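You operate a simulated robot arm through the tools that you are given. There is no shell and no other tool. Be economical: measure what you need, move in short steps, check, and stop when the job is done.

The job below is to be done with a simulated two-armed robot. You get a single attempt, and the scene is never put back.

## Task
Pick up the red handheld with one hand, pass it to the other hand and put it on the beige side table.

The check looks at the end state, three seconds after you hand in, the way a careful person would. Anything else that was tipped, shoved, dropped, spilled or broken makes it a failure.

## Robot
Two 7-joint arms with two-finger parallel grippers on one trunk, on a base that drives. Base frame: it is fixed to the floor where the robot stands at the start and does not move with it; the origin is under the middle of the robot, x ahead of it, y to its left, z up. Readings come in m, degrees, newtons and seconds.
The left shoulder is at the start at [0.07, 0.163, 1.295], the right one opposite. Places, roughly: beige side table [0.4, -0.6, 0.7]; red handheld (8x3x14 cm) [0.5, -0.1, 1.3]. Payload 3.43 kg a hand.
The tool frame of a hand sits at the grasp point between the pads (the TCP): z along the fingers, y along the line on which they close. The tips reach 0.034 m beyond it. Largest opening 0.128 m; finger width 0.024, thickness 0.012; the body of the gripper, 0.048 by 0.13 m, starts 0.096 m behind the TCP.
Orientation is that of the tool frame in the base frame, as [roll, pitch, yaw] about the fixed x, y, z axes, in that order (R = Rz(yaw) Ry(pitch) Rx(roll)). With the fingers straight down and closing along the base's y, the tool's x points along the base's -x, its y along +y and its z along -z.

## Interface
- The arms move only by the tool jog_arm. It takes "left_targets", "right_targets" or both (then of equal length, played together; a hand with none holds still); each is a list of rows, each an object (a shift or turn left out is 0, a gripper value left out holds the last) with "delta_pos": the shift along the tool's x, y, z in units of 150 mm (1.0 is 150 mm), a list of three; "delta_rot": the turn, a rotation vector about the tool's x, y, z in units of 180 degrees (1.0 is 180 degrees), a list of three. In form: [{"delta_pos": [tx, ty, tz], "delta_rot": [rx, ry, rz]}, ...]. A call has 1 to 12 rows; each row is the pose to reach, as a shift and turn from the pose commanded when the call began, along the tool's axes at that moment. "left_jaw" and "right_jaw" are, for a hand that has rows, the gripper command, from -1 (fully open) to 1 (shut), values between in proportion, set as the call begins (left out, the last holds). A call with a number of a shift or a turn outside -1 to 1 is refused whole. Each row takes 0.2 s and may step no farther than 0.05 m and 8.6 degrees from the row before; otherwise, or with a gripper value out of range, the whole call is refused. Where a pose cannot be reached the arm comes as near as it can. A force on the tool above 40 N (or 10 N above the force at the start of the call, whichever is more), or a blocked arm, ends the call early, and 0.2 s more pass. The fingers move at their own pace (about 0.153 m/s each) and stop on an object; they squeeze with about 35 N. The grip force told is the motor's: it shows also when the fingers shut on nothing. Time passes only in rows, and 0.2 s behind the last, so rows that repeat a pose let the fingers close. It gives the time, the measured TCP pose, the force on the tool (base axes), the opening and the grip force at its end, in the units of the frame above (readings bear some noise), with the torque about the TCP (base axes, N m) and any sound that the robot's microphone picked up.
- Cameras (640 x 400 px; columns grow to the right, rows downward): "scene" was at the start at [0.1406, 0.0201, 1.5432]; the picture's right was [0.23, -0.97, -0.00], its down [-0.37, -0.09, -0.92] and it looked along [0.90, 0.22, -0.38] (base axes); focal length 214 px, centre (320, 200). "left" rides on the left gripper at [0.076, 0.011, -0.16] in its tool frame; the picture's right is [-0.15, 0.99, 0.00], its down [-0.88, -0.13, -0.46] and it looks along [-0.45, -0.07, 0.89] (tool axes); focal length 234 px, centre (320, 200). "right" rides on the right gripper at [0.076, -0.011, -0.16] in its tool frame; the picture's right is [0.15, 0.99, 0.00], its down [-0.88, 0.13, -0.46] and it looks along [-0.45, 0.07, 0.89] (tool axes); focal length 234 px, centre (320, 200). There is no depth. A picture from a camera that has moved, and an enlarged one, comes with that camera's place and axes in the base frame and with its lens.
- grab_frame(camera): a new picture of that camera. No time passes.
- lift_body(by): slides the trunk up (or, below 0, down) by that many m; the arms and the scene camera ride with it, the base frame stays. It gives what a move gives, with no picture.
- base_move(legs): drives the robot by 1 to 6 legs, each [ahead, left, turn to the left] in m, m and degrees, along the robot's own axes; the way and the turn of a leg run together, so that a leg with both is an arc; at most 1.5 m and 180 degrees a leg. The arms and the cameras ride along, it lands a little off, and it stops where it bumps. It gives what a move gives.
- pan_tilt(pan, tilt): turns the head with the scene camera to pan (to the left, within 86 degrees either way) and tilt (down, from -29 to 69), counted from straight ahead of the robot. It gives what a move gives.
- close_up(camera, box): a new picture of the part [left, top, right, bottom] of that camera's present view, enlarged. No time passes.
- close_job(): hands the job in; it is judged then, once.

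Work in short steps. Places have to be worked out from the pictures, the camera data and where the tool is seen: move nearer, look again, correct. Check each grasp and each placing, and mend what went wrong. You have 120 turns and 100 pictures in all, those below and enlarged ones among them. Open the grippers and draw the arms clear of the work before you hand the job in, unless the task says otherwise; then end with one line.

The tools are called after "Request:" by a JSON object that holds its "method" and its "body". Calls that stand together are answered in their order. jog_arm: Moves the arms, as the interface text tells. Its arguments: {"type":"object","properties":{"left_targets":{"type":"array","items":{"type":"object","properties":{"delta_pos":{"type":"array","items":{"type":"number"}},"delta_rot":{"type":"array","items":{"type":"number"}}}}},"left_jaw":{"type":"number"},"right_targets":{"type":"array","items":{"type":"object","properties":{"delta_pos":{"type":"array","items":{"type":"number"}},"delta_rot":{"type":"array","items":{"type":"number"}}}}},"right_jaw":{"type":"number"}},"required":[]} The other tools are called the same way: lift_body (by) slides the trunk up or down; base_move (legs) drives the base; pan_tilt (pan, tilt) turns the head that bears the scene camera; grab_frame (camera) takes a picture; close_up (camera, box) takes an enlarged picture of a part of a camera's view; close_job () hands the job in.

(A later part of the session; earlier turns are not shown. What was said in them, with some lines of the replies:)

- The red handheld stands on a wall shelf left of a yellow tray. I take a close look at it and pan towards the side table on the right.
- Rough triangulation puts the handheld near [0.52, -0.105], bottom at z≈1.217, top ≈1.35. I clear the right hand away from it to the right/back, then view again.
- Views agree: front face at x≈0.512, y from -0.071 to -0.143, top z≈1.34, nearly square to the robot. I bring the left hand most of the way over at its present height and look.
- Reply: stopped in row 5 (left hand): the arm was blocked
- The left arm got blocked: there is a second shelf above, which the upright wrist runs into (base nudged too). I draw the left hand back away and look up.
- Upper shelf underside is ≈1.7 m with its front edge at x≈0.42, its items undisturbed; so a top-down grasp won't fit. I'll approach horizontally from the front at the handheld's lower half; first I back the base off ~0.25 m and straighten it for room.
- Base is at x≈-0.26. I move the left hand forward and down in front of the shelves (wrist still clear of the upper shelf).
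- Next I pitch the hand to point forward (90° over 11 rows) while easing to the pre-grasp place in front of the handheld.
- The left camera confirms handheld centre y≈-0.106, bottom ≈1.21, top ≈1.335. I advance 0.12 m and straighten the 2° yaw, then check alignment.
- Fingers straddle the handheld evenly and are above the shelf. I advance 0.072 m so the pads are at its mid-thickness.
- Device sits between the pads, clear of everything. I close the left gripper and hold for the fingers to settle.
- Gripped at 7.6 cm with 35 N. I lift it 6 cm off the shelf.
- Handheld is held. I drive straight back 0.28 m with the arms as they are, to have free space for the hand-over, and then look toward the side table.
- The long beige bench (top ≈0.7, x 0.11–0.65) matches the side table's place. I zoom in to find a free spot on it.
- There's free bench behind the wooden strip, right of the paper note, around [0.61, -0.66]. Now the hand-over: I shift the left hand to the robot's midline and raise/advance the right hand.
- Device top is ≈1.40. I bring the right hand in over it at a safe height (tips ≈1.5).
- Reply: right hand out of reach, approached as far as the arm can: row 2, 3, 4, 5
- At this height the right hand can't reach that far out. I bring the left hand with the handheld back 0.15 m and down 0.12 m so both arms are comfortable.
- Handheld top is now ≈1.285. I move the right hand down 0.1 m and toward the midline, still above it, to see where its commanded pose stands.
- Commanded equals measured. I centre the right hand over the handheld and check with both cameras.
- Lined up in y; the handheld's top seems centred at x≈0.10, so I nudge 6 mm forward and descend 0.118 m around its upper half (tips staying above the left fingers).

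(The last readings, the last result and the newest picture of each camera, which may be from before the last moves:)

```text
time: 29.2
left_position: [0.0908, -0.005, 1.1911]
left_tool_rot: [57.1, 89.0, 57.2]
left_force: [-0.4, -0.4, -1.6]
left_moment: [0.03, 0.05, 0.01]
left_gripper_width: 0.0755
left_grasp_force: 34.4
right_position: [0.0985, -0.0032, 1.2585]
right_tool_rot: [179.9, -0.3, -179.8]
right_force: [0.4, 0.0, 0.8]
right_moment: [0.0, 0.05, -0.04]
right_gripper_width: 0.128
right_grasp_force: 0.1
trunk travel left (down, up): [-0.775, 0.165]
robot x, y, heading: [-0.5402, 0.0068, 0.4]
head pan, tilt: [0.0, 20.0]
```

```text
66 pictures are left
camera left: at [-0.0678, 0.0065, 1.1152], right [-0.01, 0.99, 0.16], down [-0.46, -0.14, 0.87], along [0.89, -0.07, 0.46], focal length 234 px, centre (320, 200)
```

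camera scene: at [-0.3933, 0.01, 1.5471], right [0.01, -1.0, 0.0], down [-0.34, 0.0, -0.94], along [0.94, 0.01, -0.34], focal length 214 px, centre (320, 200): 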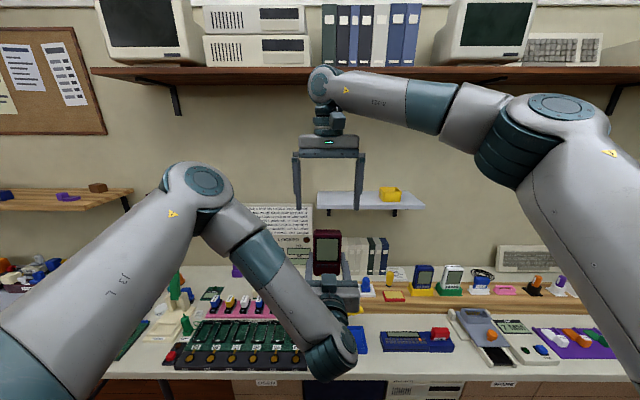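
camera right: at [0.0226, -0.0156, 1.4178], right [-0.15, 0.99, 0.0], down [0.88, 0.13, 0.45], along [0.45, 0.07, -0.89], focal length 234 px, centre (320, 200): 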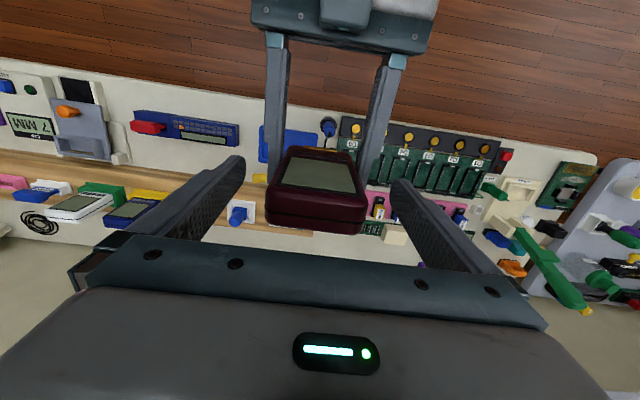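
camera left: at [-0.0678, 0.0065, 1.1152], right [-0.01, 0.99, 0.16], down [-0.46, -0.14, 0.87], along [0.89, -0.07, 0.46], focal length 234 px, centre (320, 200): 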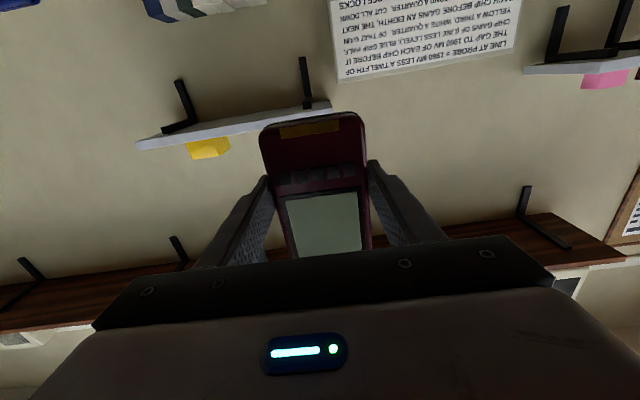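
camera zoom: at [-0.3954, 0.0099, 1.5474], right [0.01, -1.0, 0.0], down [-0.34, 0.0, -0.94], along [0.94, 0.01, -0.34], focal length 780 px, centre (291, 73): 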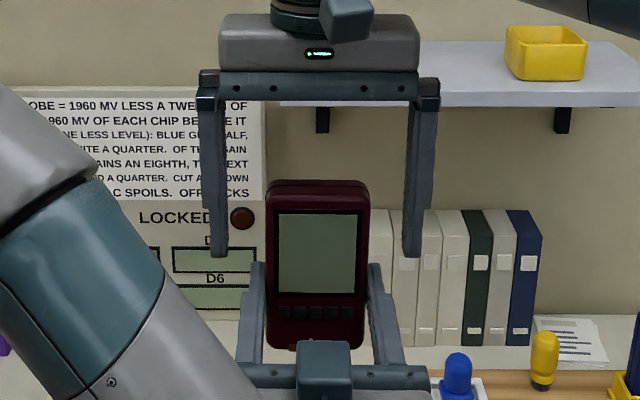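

Right tips are just above the left fingers and centred on the handheld. I close the right gripper.

Request:
{"method": "jog_arm", "body": {"right_targets": [{"delta_pos": [0, 0, 0]}, {"delta_pos": [0, 0, 0]}, {"delta_pos": [0, 0, 0]}, {"delta_pos": [0, 0, 0]}], "right_jaw": 1}}

Request:
{"method": "close_up", "body": {"camera": "scene", "box": [240, 180, 416, 290]}}

```text
time: 30.2
left_position: [0.089, -0.0042, 1.1919]
left_tool_rot: [52.8, 89.0, 53.1]
left_force: [-2.1, 11.0, -1.4]
left_moment: [-1.19, 0.15, 0.16]
left_gripper_width: 0.0758
left_grasp_force: 34.9
right_position: [0.0969, -0.0036, 1.2579]
right_tool_rot: [-180.0, -0.3, -179.8]
right_force: [1.7, -9.3, 0.3]
right_moment: [0.52, -0.19, -0.11]
right_gripper_width: 0.0757
right_grasp_force: 34.2
trunk travel left (down, up): [-0.775, 0.165]
robot x, y, heading: [-0.5388, 0.0132, 0.3]
head pan, tilt: [0.0, 20.0]
```

```text
3.64 times, centred on (328, 235) of scene
camera zoom: at [-0.3965, 0.0104, 1.5474], right [0.01, -1.0, 0.0], down [-0.34, 0.0, -0.94], along [0.94, 0.01, -0.34], focal length 780 px, centre (291, 73)
```

zoom: 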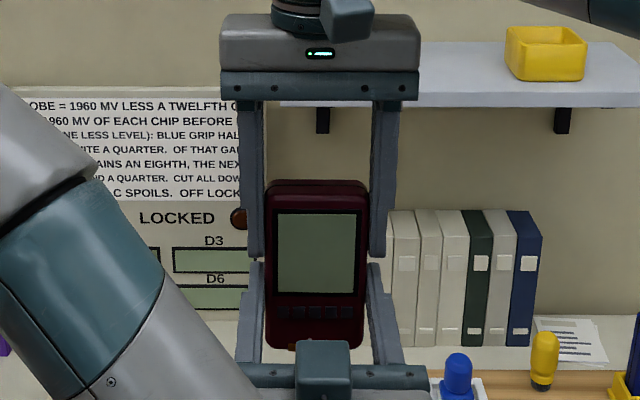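

Both hands hold it firmly. I open the left gripper in place, leaving the right holding.

Request:
{"method": "jog_arm", "body": {"left_targets": [{"delta_pos": [0, 0, 0]}, {"delta_pos": [0, 0, 0]}, {"delta_pos": [0, 0, 0]}], "left_jaw": -1}}

```text
time: 31.0
left_position: [0.0895, -0.005, 1.1924]
left_tool_rot: [54.3, 88.9, 54.4]
left_force: [-0.8, -0.3, -0.2]
left_moment: [-0.01, -0.02, -0.03]
left_gripper_width: 0.128
left_grasp_force: 0.0
right_position: [0.0971, -0.004, 1.2598]
right_tool_rot: [180.0, -0.5, -179.8]
right_force: [-0.2, 0.8, -0.4]
right_moment: [-0.03, 0.01, 0.01]
right_gripper_width: 0.0754
right_grasp_force: 35.1
trunk travel left (down, up): [-0.775, 0.165]
robot x, y, heading: [-0.5392, 0.0086, 0.3]
head pan, tilt: [0.0, 20.0]
```

The right hand holds it alone (7.5 cm, 35 N). I raise the right hand 0.105 m to lift it out of the open left fingers.

Request:
{"method": "jog_arm", "body": {"right_targets": [{"delta_pos": [0, 0, -0.23]}, {"delta_pos": [0, 0, -0.47]}, {"delta_pos": [0, 0, -0.7]}]}}

Request:
{"method": "grab_frame", "body": {"camera": "scene"}}

```text
time: 31.8
left_position: [0.0894, -0.0018, 1.1927]
left_tool_rot: [51.9, 89.1, 52.1]
left_force: [-0.2, 0.5, -0.1]
left_moment: [0.03, 0.0, 0.02]
left_gripper_width: 0.1278
left_grasp_force: 0.1
right_position: [0.0973, -0.0048, 1.3666]
right_tool_rot: [180.0, -0.3, -179.8]
right_force: [0.4, 0.5, -1.8]
right_moment: [0.03, -0.03, 0.0]
right_gripper_width: 0.0756
right_grasp_force: 35.2
trunk travel left (down, up): [-0.775, 0.165]
robot x, y, heading: [-0.5398, 0.0113, 0.3]
head pan, tilt: [0.0, 20.0]
```

```text
64 pictures are left
camera scene: at [-0.3972, 0.0108, 1.5474], right [0.01, -1.0, 0.0], down [-0.34, 0.0, -0.94], along [0.94, 0.01, -0.34], focal length 214 px, centre (320, 200)
```

scene: 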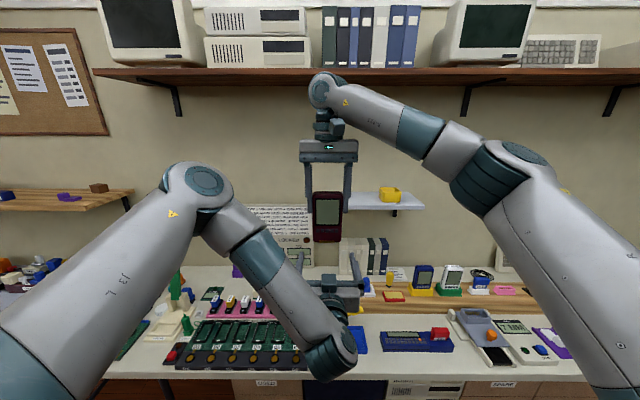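

Transfer done. I retract the left hand back and to the left, clear of the work.

Request:
{"method": "jog_arm", "body": {"left_targets": [{"delta_pos": [0, 0.1, -0.3]}, {"delta_pos": [0, 0.35, -0.45]}, {"delta_pos": [0, 0.65, -0.55]}, {"delta_pos": [0, 0.9, -0.6]}, {"delta_pos": [0, 1.0, -0.6]}]}}

Request:
{"method": "jog_arm", "body": {"left_targets": [{"delta_pos": [-0.1, 0.25, -0.05]}, {"delta_pos": [-0.2, 0.5, -0.1]}, {"delta_pos": [-0.2, 0.7, -0.2]}], "right_targets": [{"delta_pos": [0.1, -0.25, 0.15]}, {"delta_pos": [0.2, -0.5, 0.3]}, {"delta_pos": [0.3, -0.7, 0.45]}]}}

Request:
{"method": "pan_tilt", "body": {"pan": -25, "tilt": 25}}

Request:
{"method": "grab_frame", "body": {"camera": "scene"}}

```text
time: 33.0
left_position: [0.0323, 0.1157, 1.2036]
left_tool_rot: [72.1, 89.1, 72.4]
left_force: [0.9, -0.2, 0.2]
left_moment: [0.01, 0.0, -0.02]
left_gripper_width: 0.1282
left_grasp_force: 0.1
left hand out of reach, approached as far as the arm can: row 3, 4, 5
right_position: [0.0974, -0.0054, 1.3658]
right_tool_rot: [179.9, -0.3, -179.9]
right_force: [-0.2, -0.3, -1.0]
right_moment: [0.07, 0.04, 0.02]
right_gripper_width: 0.0757
right_grasp_force: 35.6
trunk travel left (down, up): [-0.775, 0.165]
robot x, y, heading: [-0.5407, 0.0143, 0.3]
head pan, tilt: [0.0, 20.0]
```

```text
time: 33.8
left_position: [0.0468, 0.1319, 1.2414]
left_tool_rot: [64.4, 89.1, 65.0]
left_force: [0.7, 0.0, -0.1]
left_moment: [0.01, 0.01, 0.05]
left_gripper_width: 0.128
left_grasp_force: 0.0
left hand out of reach, approached as far as the arm can: row 1, 2, 3
right_position: [0.0527, -0.1097, 1.2969]
right_tool_rot: [179.8, -0.3, -179.8]
right_force: [0.1, 0.4, -0.6]
right_moment: [0.03, 0.0, -0.01]
right_gripper_width: 0.0759
right_grasp_force: 34.9
trunk travel left (down, up): [-0.775, 0.165]
robot x, y, heading: [-0.5417, 0.008, 0.5]
head pan, tilt: [0.0, 20.0]
```

```text
time: 34.7
left_position: [0.0466, 0.1338, 1.2418]
left_tool_rot: [60.7, 89.2, 61.5]
left_force: [0.0, -0.5, 0.3]
left_moment: [0.01, -0.02, 0.0]
left_gripper_width: 0.128
left_grasp_force: 0.0
right_position: [0.0525, -0.1081, 1.2975]
right_tool_rot: [180.0, -0.4, -179.7]
right_force: [0.6, -0.3, -1.9]
right_moment: [-0.02, 0.02, -0.01]
right_gripper_width: 0.0756
right_grasp_force: 35.3
trunk travel left (down, up): [-0.775, 0.165]
robot x, y, heading: [-0.5409, 0.0116, 0.5]
head pan, tilt: [-25.0, 25.0]
```

```text
63 pictures are left
camera scene: at [-0.4059, -0.0281, 1.5394], right [-0.42, -0.91, 0.0], down [-0.38, 0.18, -0.91], along [0.82, -0.38, -0.42], focal length 214 px, centre (320, 200)
```

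scene: 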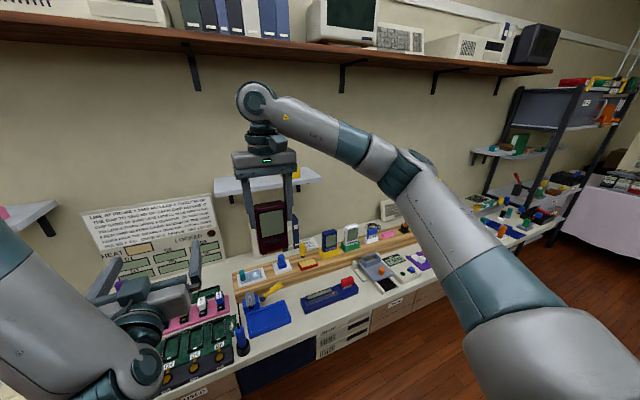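

The left hand still points forward and would meet the lower shelf later. I turn it back to pointing down and draw it in.

Request:
{"method": "jog_arm", "body": {"left_targets": [{"delta_pos": [0, 0.02, -0.06], "delta_rot": [0, 0.0455, 0]}, {"delta_pos": [0, 0.04, -0.12], "delta_rot": [0, 0.0909, 0]}, {"delta_pos": [0, 0.06, -0.18], "delta_rot": [0, 0.1364, 0]}, {"delta_pos": [0, 0.08, -0.24], "delta_rot": [0, 0.1818, 0]}, {"delta_pos": [0, 0.1, -0.3], "delta_rot": [0, 0.2273, 0]}, {"delta_pos": [0, 0.12, -0.36], "delta_rot": [0, 0.2727, 0]}, {"delta_pos": [0, 0.14, -0.42], "delta_rot": [0, 0.3182, 0]}, {"delta_pos": [0, 0.16, -0.48], "delta_rot": [0, 0.3636, 0]}, {"delta_pos": [0, 0.18, -0.54], "delta_rot": [0, 0.4091, 0]}, {"delta_pos": [0, 0.19, -0.6], "delta_rot": [0, 0.4545, 0]}, {"delta_pos": [0, 0.2, -0.67], "delta_rot": [0, 0.5, 0]}]}}

Request:
{"method": "jog_arm", "body": {"left_targets": [{"delta_pos": [0.2, 0.1, -0.2]}, {"delta_pos": [0.4, 0.2, -0.4]}, {"delta_pos": [0.6, 0.3, -0.6]}, {"delta_pos": [0.8, 0.4, -0.8]}]}}

```text
time: 37.1
left_position: [-0.0509, 0.1617, 1.2391]
left_tool_rot: [179.2, 0.4, -179.8]
left_force: [0.4, 0.3, 0.7]
left_moment: [0.0, 0.06, 0.03]
left_gripper_width: 0.1281
left_grasp_force: 0.0
left hand out of reach, approached as far as the arm can: row 1, 2, 3
right_position: [0.0543, -0.1072, 1.2961]
right_tool_rot: [179.9, -0.4, -179.8]
right_force: [0.8, -0.2, -1.5]
right_moment: [0.0, 0.04, 0.03]
right_gripper_width: 0.0756
right_grasp_force: 35.1
trunk travel left (down, up): [-0.775, 0.165]
robot x, y, heading: [-0.5405, 0.0092, 0.3]
head pan, tilt: [-25.0, 25.0]
```

```text
time: 38.1
left_position: [-0.178, 0.2206, 1.3586]
left_tool_rot: [179.2, 0.7, -179.8]
left_force: [-0.9, 0.6, 1.0]
left_moment: [-0.01, -0.04, 0.0]
left_gripper_width: 0.128
left_grasp_force: 0.1
right_position: [0.0511, -0.1077, 1.2992]
right_tool_rot: [-180.0, -0.3, -179.8]
right_force: [-0.2, 0.4, -1.3]
right_moment: [0.02, 0.01, -0.01]
right_gripper_width: 0.0758
right_grasp_force: 35.3
trunk travel left (down, up): [-0.775, 0.165]
robot x, y, heading: [-0.5392, 0.0104, 0.3]
head pan, tilt: [-25.0, 25.0]
```

Left hand is tucked in. I drive 0.46 m to the right, then forward 0.25 m, and inspect the free spot.

Request:
{"method": "base_move", "body": {"legs": [[0, -0.46, 0], [0.25, 0, -0.3]]}}

Request:
{"method": "pan_tilt", "body": {"pan": -15, "tilt": 40}}

Request:
{"method": "grab_frame", "body": {"camera": "scene"}}

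Request:
{"method": "grab_frame", "body": {"camera": "right"}}

```text
time: 42.3
left_position: [0.0759, -0.2463, 1.3584]
left_tool_rot: [179.2, 0.6, 179.9]
left_force: [0.5, 0.7, -0.8]
left_moment: [0.01, -0.01, 0.0]
left_gripper_width: 0.128
left_grasp_force: 0.1
right_position: [0.3023, -0.5746, 1.298]
right_tool_rot: [179.9, -0.2, 180.0]
right_force: [-0.2, 0.4, -1.9]
right_moment: [0.02, 0.01, -0.01]
right_gripper_width: 0.0756
right_grasp_force: 34.7
trunk travel left (down, up): [-0.775, 0.165]
robot x, y, heading: [-0.2922, -0.4526, -0.1]
head pan, tilt: [-25.0, 25.0]
```

```text
time: 43.1
left_position: [0.0786, -0.246, 1.3576]
left_tool_rot: [179.2, 0.5, 179.9]
left_force: [-0.1, -0.8, 0.5]
left_moment: [0.0, 0.02, 0.0]
left_gripper_width: 0.128
left_grasp_force: 0.1
right_position: [0.3025, -0.5759, 1.2973]
right_tool_rot: [179.9, -0.3, 179.9]
right_force: [0.3, -0.2, -1.9]
right_moment: [0.01, 0.04, 0.02]
right_gripper_width: 0.0759
right_grasp_force: 35.4
trunk travel left (down, up): [-0.775, 0.165]
robot x, y, heading: [-0.289, -0.4538, -0.0]
head pan, tilt: [-15.0, 40.0]
```

```text
62 pictures are left
camera scene: at [-0.1559, -0.4764, 1.5159], right [-0.26, -0.97, 0.0], down [-0.62, 0.17, -0.77], along [0.74, -0.2, -0.64], focal length 214 px, centre (320, 200)
```

scene: 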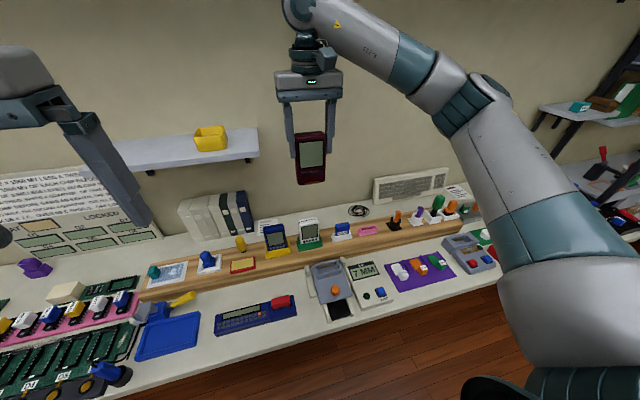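

```text
61 pictures are left
camera right: at [0.2286, -0.5869, 1.4564], right [-0.14, 0.99, 0.0], down [0.88, 0.13, 0.45], along [0.44, 0.07, -0.89], focal length 234 px, centre (320, 200)
```

right: 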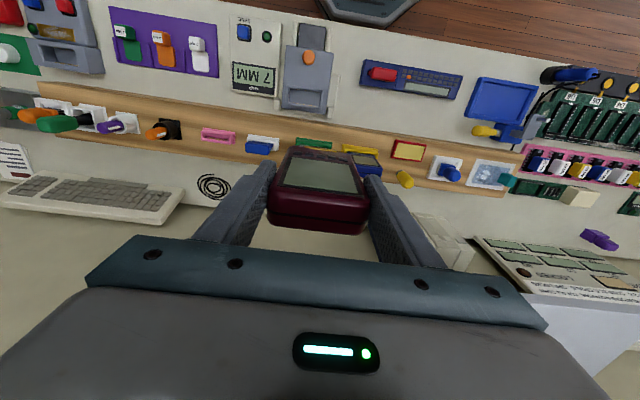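

I zoom on the area between the paper note and the black coil behind the strip.

Request:
{"method": "close_up", "body": {"camera": "scene", "box": [230, 170, 390, 270]}}

Request:
{"method": "close_up", "body": {"camera": "right", "box": [160, 120, 480, 320]}}

```text
4.00 times, centred on (310, 220) of scene
camera zoom: at [-0.1559, -0.4764, 1.5159], right [-0.26, -0.97, 0.0], down [-0.62, 0.17, -0.77], along [0.74, -0.2, -0.64], focal length 858 px, centre (360, 120)
```

zoom: 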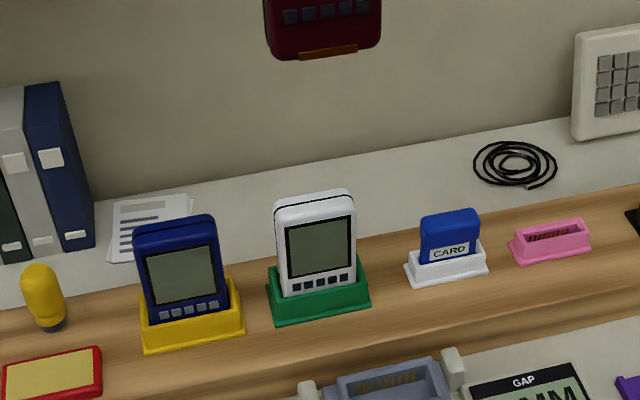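

```text
2.00 times, centred on (320, 220) of right
camera zoom: at [0.2286, -0.5869, 1.4564], right [-0.14, 0.99, 0.0], down [0.88, 0.13, 0.45], along [0.44, 0.07, -0.89], focal length 468 px, centre (320, 160)
```

zoom: 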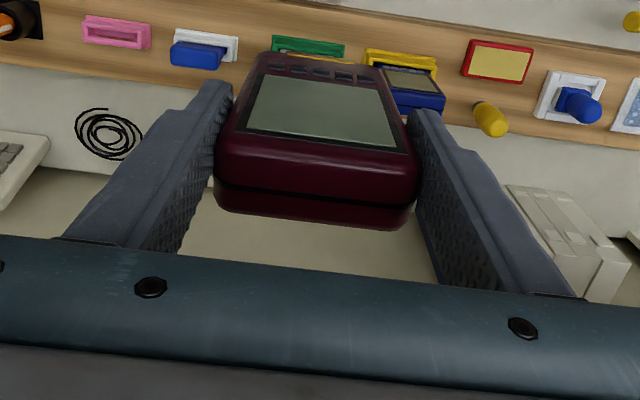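

The back counter is at z≈0.75, free for x 0.51–0.655, y −0.48 to −0.83. Target: [0.565, −0.65]. I drive forward 0.15 m.

Request:
{"method": "base_move", "body": {"legs": [[0.15, 0, 0]]}}

```text
time: 44.5
left_position: [0.2246, -0.2464, 1.3585]
left_tool_rot: [179.2, 0.7, -179.9]
left_force: [-1.1, -0.1, -0.1]
left_moment: [0.01, -0.04, -0.01]
left_gripper_width: 0.1281
left_grasp_force: 0.0
right_position: [0.4508, -0.5743, 1.2995]
right_tool_rot: [179.9, -0.2, -180.0]
right_force: [1.3, 0.6, -2.2]
right_moment: [-0.02, 0.01, -0.03]
right_gripper_width: 0.0757
right_grasp_force: 35.3
trunk travel left (down, up): [-0.775, 0.165]
robot x, y, heading: [-0.1398, -0.4556, 0.0]
head pan, tilt: [-15.0, 40.0]
```

I move the right hand over the target and down 0.15 m.

Request:
{"method": "jog_arm", "body": {"right_targets": [{"delta_pos": [-0.15, -0.1, 0.2]}, {"delta_pos": [-0.3, -0.2, 0.4]}, {"delta_pos": [-0.45, -0.3, 0.6]}, {"delta_pos": [-0.6, -0.4, 0.8]}, {"delta_pos": [-0.747, -0.507, 1.0]}]}}

Request:
{"method": "grab_frame", "body": {"camera": "scene"}}

Request:
{"method": "grab_frame", "body": {"camera": "right"}}

```text
time: 45.7
left_position: [0.2274, -0.247, 1.3582]
left_tool_rot: [179.3, 0.7, -180.0]
left_force: [-0.2, -0.3, 0.4]
left_moment: [0.03, -0.01, -0.04]
left_gripper_width: 0.1281
left_grasp_force: 0.0
right_position: [0.5649, -0.6498, 1.1477]
right_tool_rot: [179.9, -0.3, -180.0]
right_force: [-0.1, 0.8, -0.9]
right_moment: [0.02, 0.03, 0.02]
right_gripper_width: 0.0757
right_grasp_force: 35.0
trunk travel left (down, up): [-0.775, 0.165]
robot x, y, heading: [-0.1419, -0.4557, 0.2]
head pan, tilt: [-15.0, 40.0]
```

```text
58 pictures are left
camera scene: at [-0.0058, -0.4768, 1.5159], right [-0.26, -0.97, 0.0], down [-0.62, 0.17, -0.77], along [0.74, -0.2, -0.64], focal length 214 px, centre (320, 200)
```

scene: 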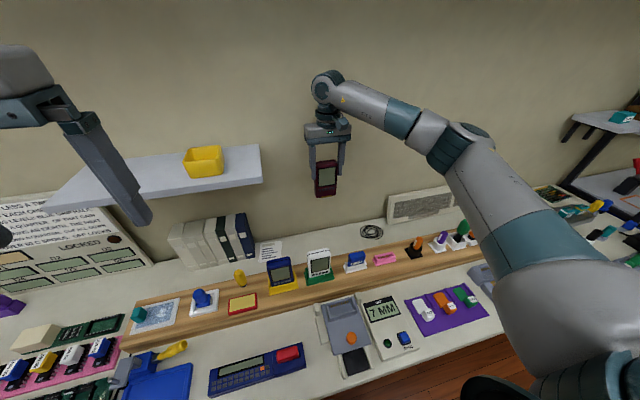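

```text
57 pictures are left
camera right: at [0.4893, -0.6615, 1.3069], right [-0.15, 0.99, 0.0], down [0.88, 0.13, 0.45], along [0.45, 0.07, -0.89], focal length 234 px, centre (320, 200)
```

right: 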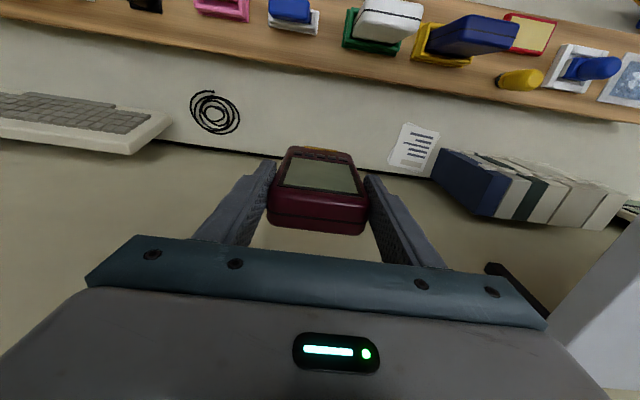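

Aligned over the free counter (strip back edge ≈0.47–0.51, wall ≈0.66–0.69). I descend another 0.15 m.

Request:
{"method": "jog_arm", "body": {"right_targets": [{"delta_pos": [-0.03, 0, 0.25]}, {"delta_pos": [-0.05, 0, 0.5]}, {"delta_pos": [-0.05, 0, 0.75]}, {"delta_pos": [-0.05, 0, 1.0]}]}}

Request:
{"method": "grab_frame", "body": {"camera": "right"}}

Request:
{"method": "close_up", "body": {"camera": "scene", "box": [240, 160, 432, 280]}}

```text
time: 46.7
left_position: [0.2271, -0.2454, 1.3585]
left_tool_rot: [179.2, 0.7, 180.0]
left_force: [0.1, -0.5, -0.5]
left_moment: [0.02, 0.05, -0.02]
left_gripper_width: 0.1279
left_grasp_force: 0.1
right_position: [0.5707, -0.652, 0.9974]
right_tool_rot: [179.9, -0.3, -180.0]
right_force: [-0.6, 0.7, -2.0]
right_moment: [0.03, 0.05, 0.03]
right_gripper_width: 0.0757
right_grasp_force: 34.8
trunk travel left (down, up): [-0.775, 0.165]
robot x, y, heading: [-0.1382, -0.4546, 0.3]
head pan, tilt: [-15.0, 40.0]
```

```text
56 pictures are left
camera right: at [0.4962, -0.6639, 1.1569], right [-0.15, 0.99, 0.0], down [0.88, 0.13, 0.45], along [0.45, 0.07, -0.89], focal length 234 px, centre (320, 200)
```

right: 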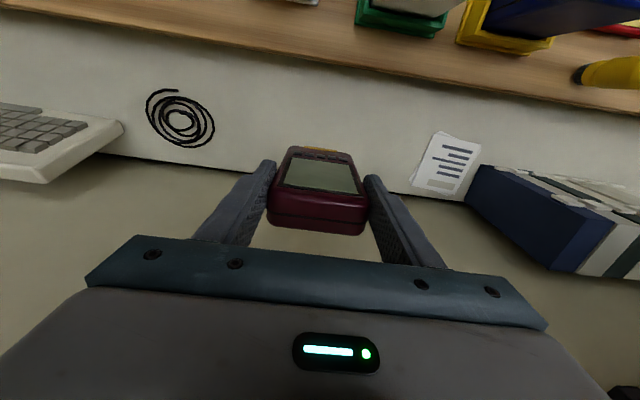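

```text
3.33 times, centred on (336, 220) of scene
camera zoom: at [-0.006, -0.4769, 1.516], right [-0.26, -0.97, 0.0], down [-0.62, 0.17, -0.77], along [0.74, -0.2, -0.64], focal length 715 px, centre (267, 133)
```

zoom: 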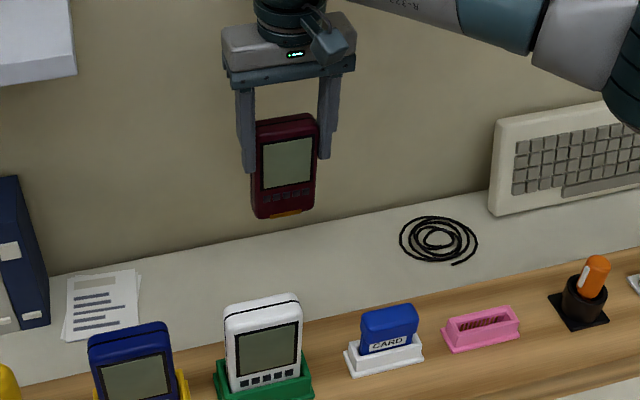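

Path is clear. I descend to TCP ≈0.89, a few cm above expected contact (≈0.857).

Request:
{"method": "jog_arm", "body": {"right_targets": [{"delta_pos": [0, 0, 0.25]}, {"delta_pos": [0, 0, 0.5]}, {"delta_pos": [0, 0, 0.65]}, {"delta_pos": [0, 0, 0.72]}]}}

Request:
{"method": "close_up", "body": {"camera": "scene", "box": [240, 160, 432, 280]}}

Request:
{"method": "grab_frame", "body": {"camera": "right"}}

```text
time: 47.7
left_position: [0.2277, -0.2452, 1.3577]
left_tool_rot: [179.2, 0.6, 180.0]
left_force: [0.0, 0.9, -0.5]
left_moment: [0.02, 0.01, 0.02]
left_gripper_width: 0.1279
left_grasp_force: 0.0
right_position: [0.571, -0.651, 0.8879]
right_tool_rot: [179.8, -0.4, 180.0]
right_force: [-0.2, -0.1, -2.5]
right_moment: [0.0, 0.01, -0.03]
right_gripper_width: 0.0759
right_grasp_force: 35.5
trunk travel left (down, up): [-0.775, 0.165]
robot x, y, heading: [-0.141, -0.4491, 0.0]
head pan, tilt: [-15.0, 40.0]
```

```text
3.33 times, centred on (336, 220) of scene
camera zoom: at [-0.0065, -0.4762, 1.516], right [-0.26, -0.97, 0.0], down [-0.62, 0.17, -0.77], along [0.74, -0.2, -0.64], focal length 715 px, centre (267, 133)
```

zoom: 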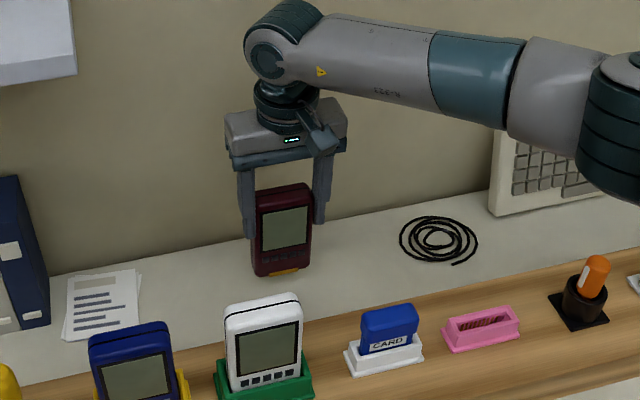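

```text
53 pictures are left
camera right: at [0.496, -0.6621, 1.0479], right [-0.15, 0.99, 0.0], down [0.88, 0.13, 0.45], along [0.45, 0.07, -0.89], focal length 234 px, centre (320, 200)
```

right: 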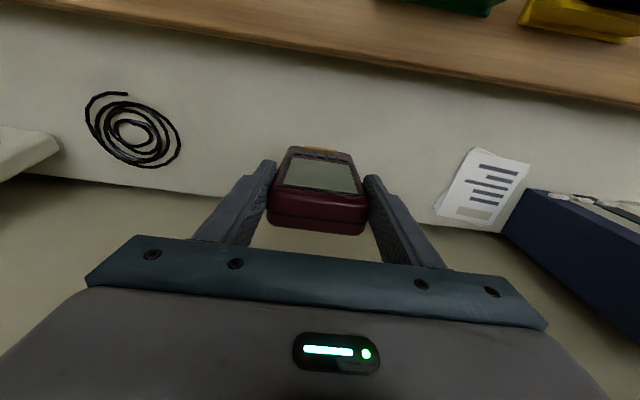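

Still above the counter. I descend slowly, 5 mm a row, watching the force.

Request:
{"method": "jog_arm", "body": {"right_targets": [{"delta_pos": [0, 0, 0.033]}, {"delta_pos": [0, 0, 0.067]}, {"delta_pos": [0, 0, 0.1]}, {"delta_pos": [0, 0, 0.12]}]}}

Request:
{"method": "close_up", "body": {"camera": "scene", "box": [280, 190, 376, 250]}}

```text
time: 48.7
left_position: [0.2269, -0.2464, 1.3579]
left_tool_rot: [179.2, 0.6, -180.0]
left_force: [-0.9, -0.1, 0.1]
left_moment: [0.01, 0.02, -0.01]
left_gripper_width: 0.1279
left_grasp_force: 0.0
right_position: [0.5709, -0.6488, 0.8708]
right_tool_rot: [179.9, -0.3, 180.0]
right_force: [-0.2, -0.2, -1.3]
right_moment: [0.0, 0.03, 0.01]
right_gripper_width: 0.0756
right_grasp_force: 34.7
trunk travel left (down, up): [-0.775, 0.165]
robot x, y, heading: [-0.1413, -0.45, 0.3]
head pan, tilt: [-15.0, 40.0]
```

```text
6.67 times, centred on (328, 220) of scene
camera zoom: at [-0.0068, -0.4762, 1.516], right [-0.26, -0.97, 0.0], down [-0.62, 0.17, -0.77], along [0.74, -0.2, -0.64], focal length 1430 px, centre (267, 67)
```

zoom: 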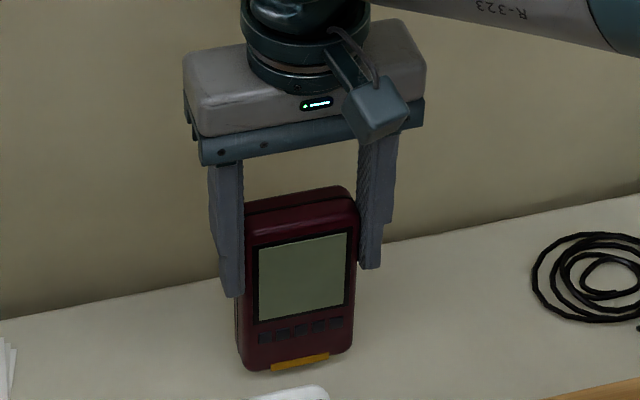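

No contact yet. I continue down in 3 mm rows.

Request:
{"method": "jog_arm", "body": {"right_targets": [{"delta_pos": [0, 0, 0.02]}, {"delta_pos": [0, 0, 0.04]}, {"delta_pos": [0, 0, 0.06]}]}}

Request:
{"method": "jog_arm", "body": {"right_targets": [{"delta_pos": [0, 0, 0.015]}, {"delta_pos": [0, 0, 0.03]}]}}

```text
time: 49.5
left_position: [0.2279, -0.2459, 1.3575]
left_tool_rot: [179.2, 0.5, 180.0]
left_force: [0.3, 1.0, 0.4]
left_moment: [-0.02, 0.0, 0.01]
left_gripper_width: 0.1281
left_grasp_force: 0.0
right_position: [0.5715, -0.6498, 0.8607]
right_tool_rot: [180.0, -0.3, 179.9]
right_force: [-0.1, 0.0, -2.6]
right_moment: [-0.01, 0.03, 0.0]
right_gripper_width: 0.0755
right_grasp_force: 35.3
trunk travel left (down, up): [-0.775, 0.165]
robot x, y, heading: [-0.1387, -0.4529, 0.1]
head pan, tilt: [-15.0, 40.0]
```

```text
time: 50.1
left_position: [0.2263, -0.2462, 1.3584]
left_tool_rot: [179.1, 0.5, 180.0]
left_force: [0.2, 0.1, 0.4]
left_moment: [-0.02, -0.03, -0.01]
left_gripper_width: 0.128
left_grasp_force: 0.0
right_position: [0.5699, -0.6497, 0.8572]
right_tool_rot: [179.9, -0.1, 179.9]
right_force: [0.0, 0.2, 2.8]
right_moment: [-0.18, -0.08, 0.01]
right_gripper_width: 0.0755
right_grasp_force: 35.1
trunk travel left (down, up): [-0.775, 0.165]
robot x, y, heading: [-0.1409, -0.4552, -0.0]
head pan, tilt: [-15.0, 40.0]
```

Contact: the vertical force turned from -2 to +2.8 N at TCP 0.857, as expected. I press 1 mm more to seat it, then look.

Request:
{"method": "jog_arm", "body": {"right_targets": [{"delta_pos": [0, 0, 0.008]}, {"delta_pos": [0, 0, 0.008]}]}}

Request:
{"method": "close_up", "body": {"camera": "scene", "box": [280, 190, 376, 250]}}

```text
time: 50.7
left_position: [0.2264, -0.247, 1.3589]
left_tool_rot: [179.2, 0.6, -180.0]
left_force: [0.2, -0.1, 0.3]
left_moment: [-0.02, -0.01, 0.01]
left_gripper_width: 0.1282
left_grasp_force: 0.0
right_position: [0.5708, -0.65, 0.8576]
right_tool_rot: [180.0, -0.2, 180.0]
right_force: [1.0, -1.9, 12.2]
right_moment: [-0.65, -0.14, -0.01]
right_gripper_width: 0.0758
right_grasp_force: 34.8
trunk travel left (down, up): [-0.775, 0.165]
robot x, y, heading: [-0.1406, -0.4539, -0.0]
head pan, tilt: [-15.0, 40.0]
```

```text
6.67 times, centred on (328, 220) of scene
camera zoom: at [-0.0087, -0.4758, 1.5163], right [-0.26, -0.97, 0.0], down [-0.62, 0.17, -0.77], along [0.74, -0.2, -0.64], focal length 1430 px, centre (267, 67)
```

zoom: 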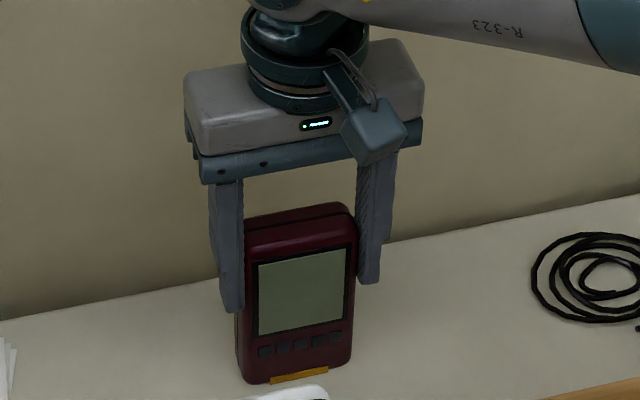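

Seated on the counter with 12 N. I ease the pressure 1 mm and open the gripper.

Request:
{"method": "jog_arm", "body": {"right_targets": [{"delta_pos": [0, 0, -0.007]}, {"delta_pos": [0, 0, -0.007]}]}}

Request:
{"method": "jog_arm", "body": {"right_targets": [{"delta_pos": [0, 0, 0]}, {"delta_pos": [0, 0, 0]}, {"delta_pos": [0, 0, 0]}], "right_jaw": -0.6}}

Request:
{"method": "close_up", "body": {"camera": "scene", "box": [280, 190, 376, 250]}}

```text
time: 51.3
left_position: [0.2259, -0.2461, 1.358]
left_tool_rot: [179.3, 0.8, 180.0]
left_force: [0.1, 0.0, -0.1]
left_moment: [0.0, -0.01, 0.0]
left_gripper_width: 0.1281
left_grasp_force: 0.0
right_position: [0.5697, -0.6495, 0.859]
right_tool_rot: [179.9, -0.3, -180.0]
right_force: [2.7, -2.4, 9.3]
right_moment: [-0.54, -0.42, 0.05]
right_gripper_width: 0.0757
right_grasp_force: 35.4
trunk travel left (down, up): [-0.775, 0.165]
robot x, y, heading: [-0.1421, -0.4532, -0.1]
head pan, tilt: [-15.0, 40.0]
```

```text
time: 52.1
left_position: [0.2274, -0.246, 1.358]
left_tool_rot: [179.3, 0.6, 179.9]
left_force: [-0.7, -0.5, 0.1]
left_moment: [-0.03, 0.02, 0.03]
left_gripper_width: 0.128
left_grasp_force: 0.1
right_position: [0.5713, -0.6501, 0.8582]
right_tool_rot: [-180.0, -0.4, -179.9]
right_force: [-0.1, 0.6, 0.1]
right_moment: [0.01, -0.03, -0.02]
right_gripper_width: 0.1023
right_grasp_force: 0.0
trunk travel left (down, up): [-0.775, 0.165]
robot x, y, heading: [-0.1427, -0.4543, 0.2]
head pan, tilt: [-15.0, 40.0]
```

```text
6.67 times, centred on (328, 220) of scene
camera zoom: at [-0.0068, -0.4761, 1.516], right [-0.26, -0.97, 0.0], down [-0.62, 0.17, -0.77], along [0.74, -0.2, -0.64], focal length 1430 px, centre (267, 67)
```

zoom: 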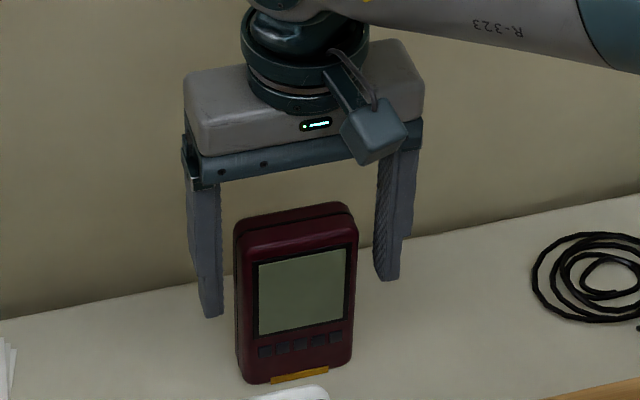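

The handheld stands upright on its own. I open fully and lift the right hand straight up.

Request:
{"method": "jog_arm", "body": {"right_targets": [{"delta_pos": [0, 0, 0]}, {"delta_pos": [0, 0, -0.15]}, {"delta_pos": [0, 0, -0.4]}, {"delta_pos": [0, 0, -0.7]}, {"delta_pos": [0, 0, -1.0]}], "right_jaw": -1}}

Request:
{"method": "jog_arm", "body": {"right_targets": [{"delta_pos": [0.1, 0, -0.25]}, {"delta_pos": [0.3, 0, -0.5]}, {"delta_pos": [0.5, 0, -0.7]}, {"delta_pos": [0.7, 0, -0.9]}]}}

Request:
{"method": "base_move", "body": {"legs": [[-0.2, 0, 0]]}}

Request:
{"method": "grab_frame", "body": {"camera": "scene"}}

```text
time: 53.3
left_position: [0.2272, -0.2453, 1.3573]
left_tool_rot: [179.4, 0.7, 180.0]
left_force: [-0.8, 0.2, 0.1]
left_moment: [-0.02, 0.0, -0.02]
left_gripper_width: 0.1279
left_grasp_force: 0.0
right_position: [0.5712, -0.6496, 1.0075]
right_tool_rot: [-180.0, -0.3, -180.0]
right_force: [0.0, -0.6, 0.8]
right_moment: [0.0, 0.02, -0.02]
right_gripper_width: 0.128
right_grasp_force: 0.1
trunk travel left (down, up): [-0.775, 0.165]
robot x, y, heading: [-0.1403, -0.4516, -0.1]
head pan, tilt: [-15.0, 40.0]
```

```text
time: 54.3
left_position: [0.2252, -0.2451, 1.3574]
left_tool_rot: [179.3, 0.7, -179.9]
left_force: [-0.4, -0.1, 0.0]
left_moment: [0.01, 0.0, 0.01]
left_gripper_width: 0.1279
left_grasp_force: 0.1
right_position: [0.4664, -0.6517, 1.1424]
right_tool_rot: [-180.0, -0.2, 180.0]
right_force: [-1.2, -0.2, -0.1]
right_moment: [-0.02, -0.01, 0.0]
right_gripper_width: 0.128
right_grasp_force: 0.1
trunk travel left (down, up): [-0.775, 0.165]
robot x, y, heading: [-0.1412, -0.4535, 0.0]
head pan, tilt: [-15.0, 40.0]
```

```text
time: 55.9
left_position: [0.0286, -0.2467, 1.3568]
left_tool_rot: [179.1, 0.6, 180.0]
left_force: [0.5, 0.4, -0.4]
left_moment: [-0.01, 0.0, 0.01]
left_gripper_width: 0.1281
left_grasp_force: 0.0
right_position: [0.2699, -0.6526, 1.1405]
right_tool_rot: [179.8, -0.4, -179.9]
right_force: [-0.6, 1.1, -0.1]
right_moment: [0.02, 0.02, 0.02]
right_gripper_width: 0.128
right_grasp_force: 0.1
trunk travel left (down, up): [-0.775, 0.165]
robot x, y, heading: [-0.3431, -0.4537, 0.2]
head pan, tilt: [-15.0, 40.0]
```

```text
49 pictures are left
camera scene: at [-0.2045, -0.4764, 1.5157], right [-0.26, -0.97, 0.0], down [-0.62, 0.17, -0.76], along [0.74, -0.2, -0.64], focal length 214 px, centre (320, 200)
```

scene: 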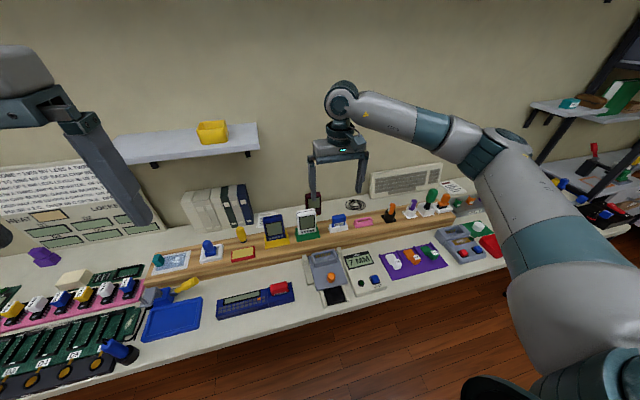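

Hands are clear; a last close look confirms state.

Request:
{"method": "close_up", "body": {"camera": "scene", "box": [230, 170, 390, 270]}}

```text
4.00 times, centred on (310, 220) of scene
camera zoom: at [-0.2045, -0.4764, 1.5157], right [-0.26, -0.97, 0.0], down [-0.62, 0.17, -0.76], along [0.74, -0.2, -0.64], focal length 858 px, centre (360, 120)
```

zoom: 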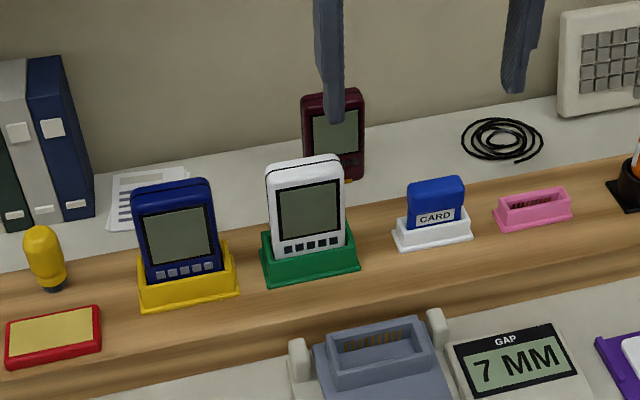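

The handheld stands upright on the counter, nothing else is disturbed, and the grippers are open and clear; I hand in.

Request:
{"method": "close_job", "body": {}}

```text
The job is handed in.
```

The red handheld was picked up with the left hand, passed to the right, and now stands upright on the beige bench, which I took to be the side table. Early on the left arm bumped the upper shelf, but nothing in the pictures afterwards looked moved.
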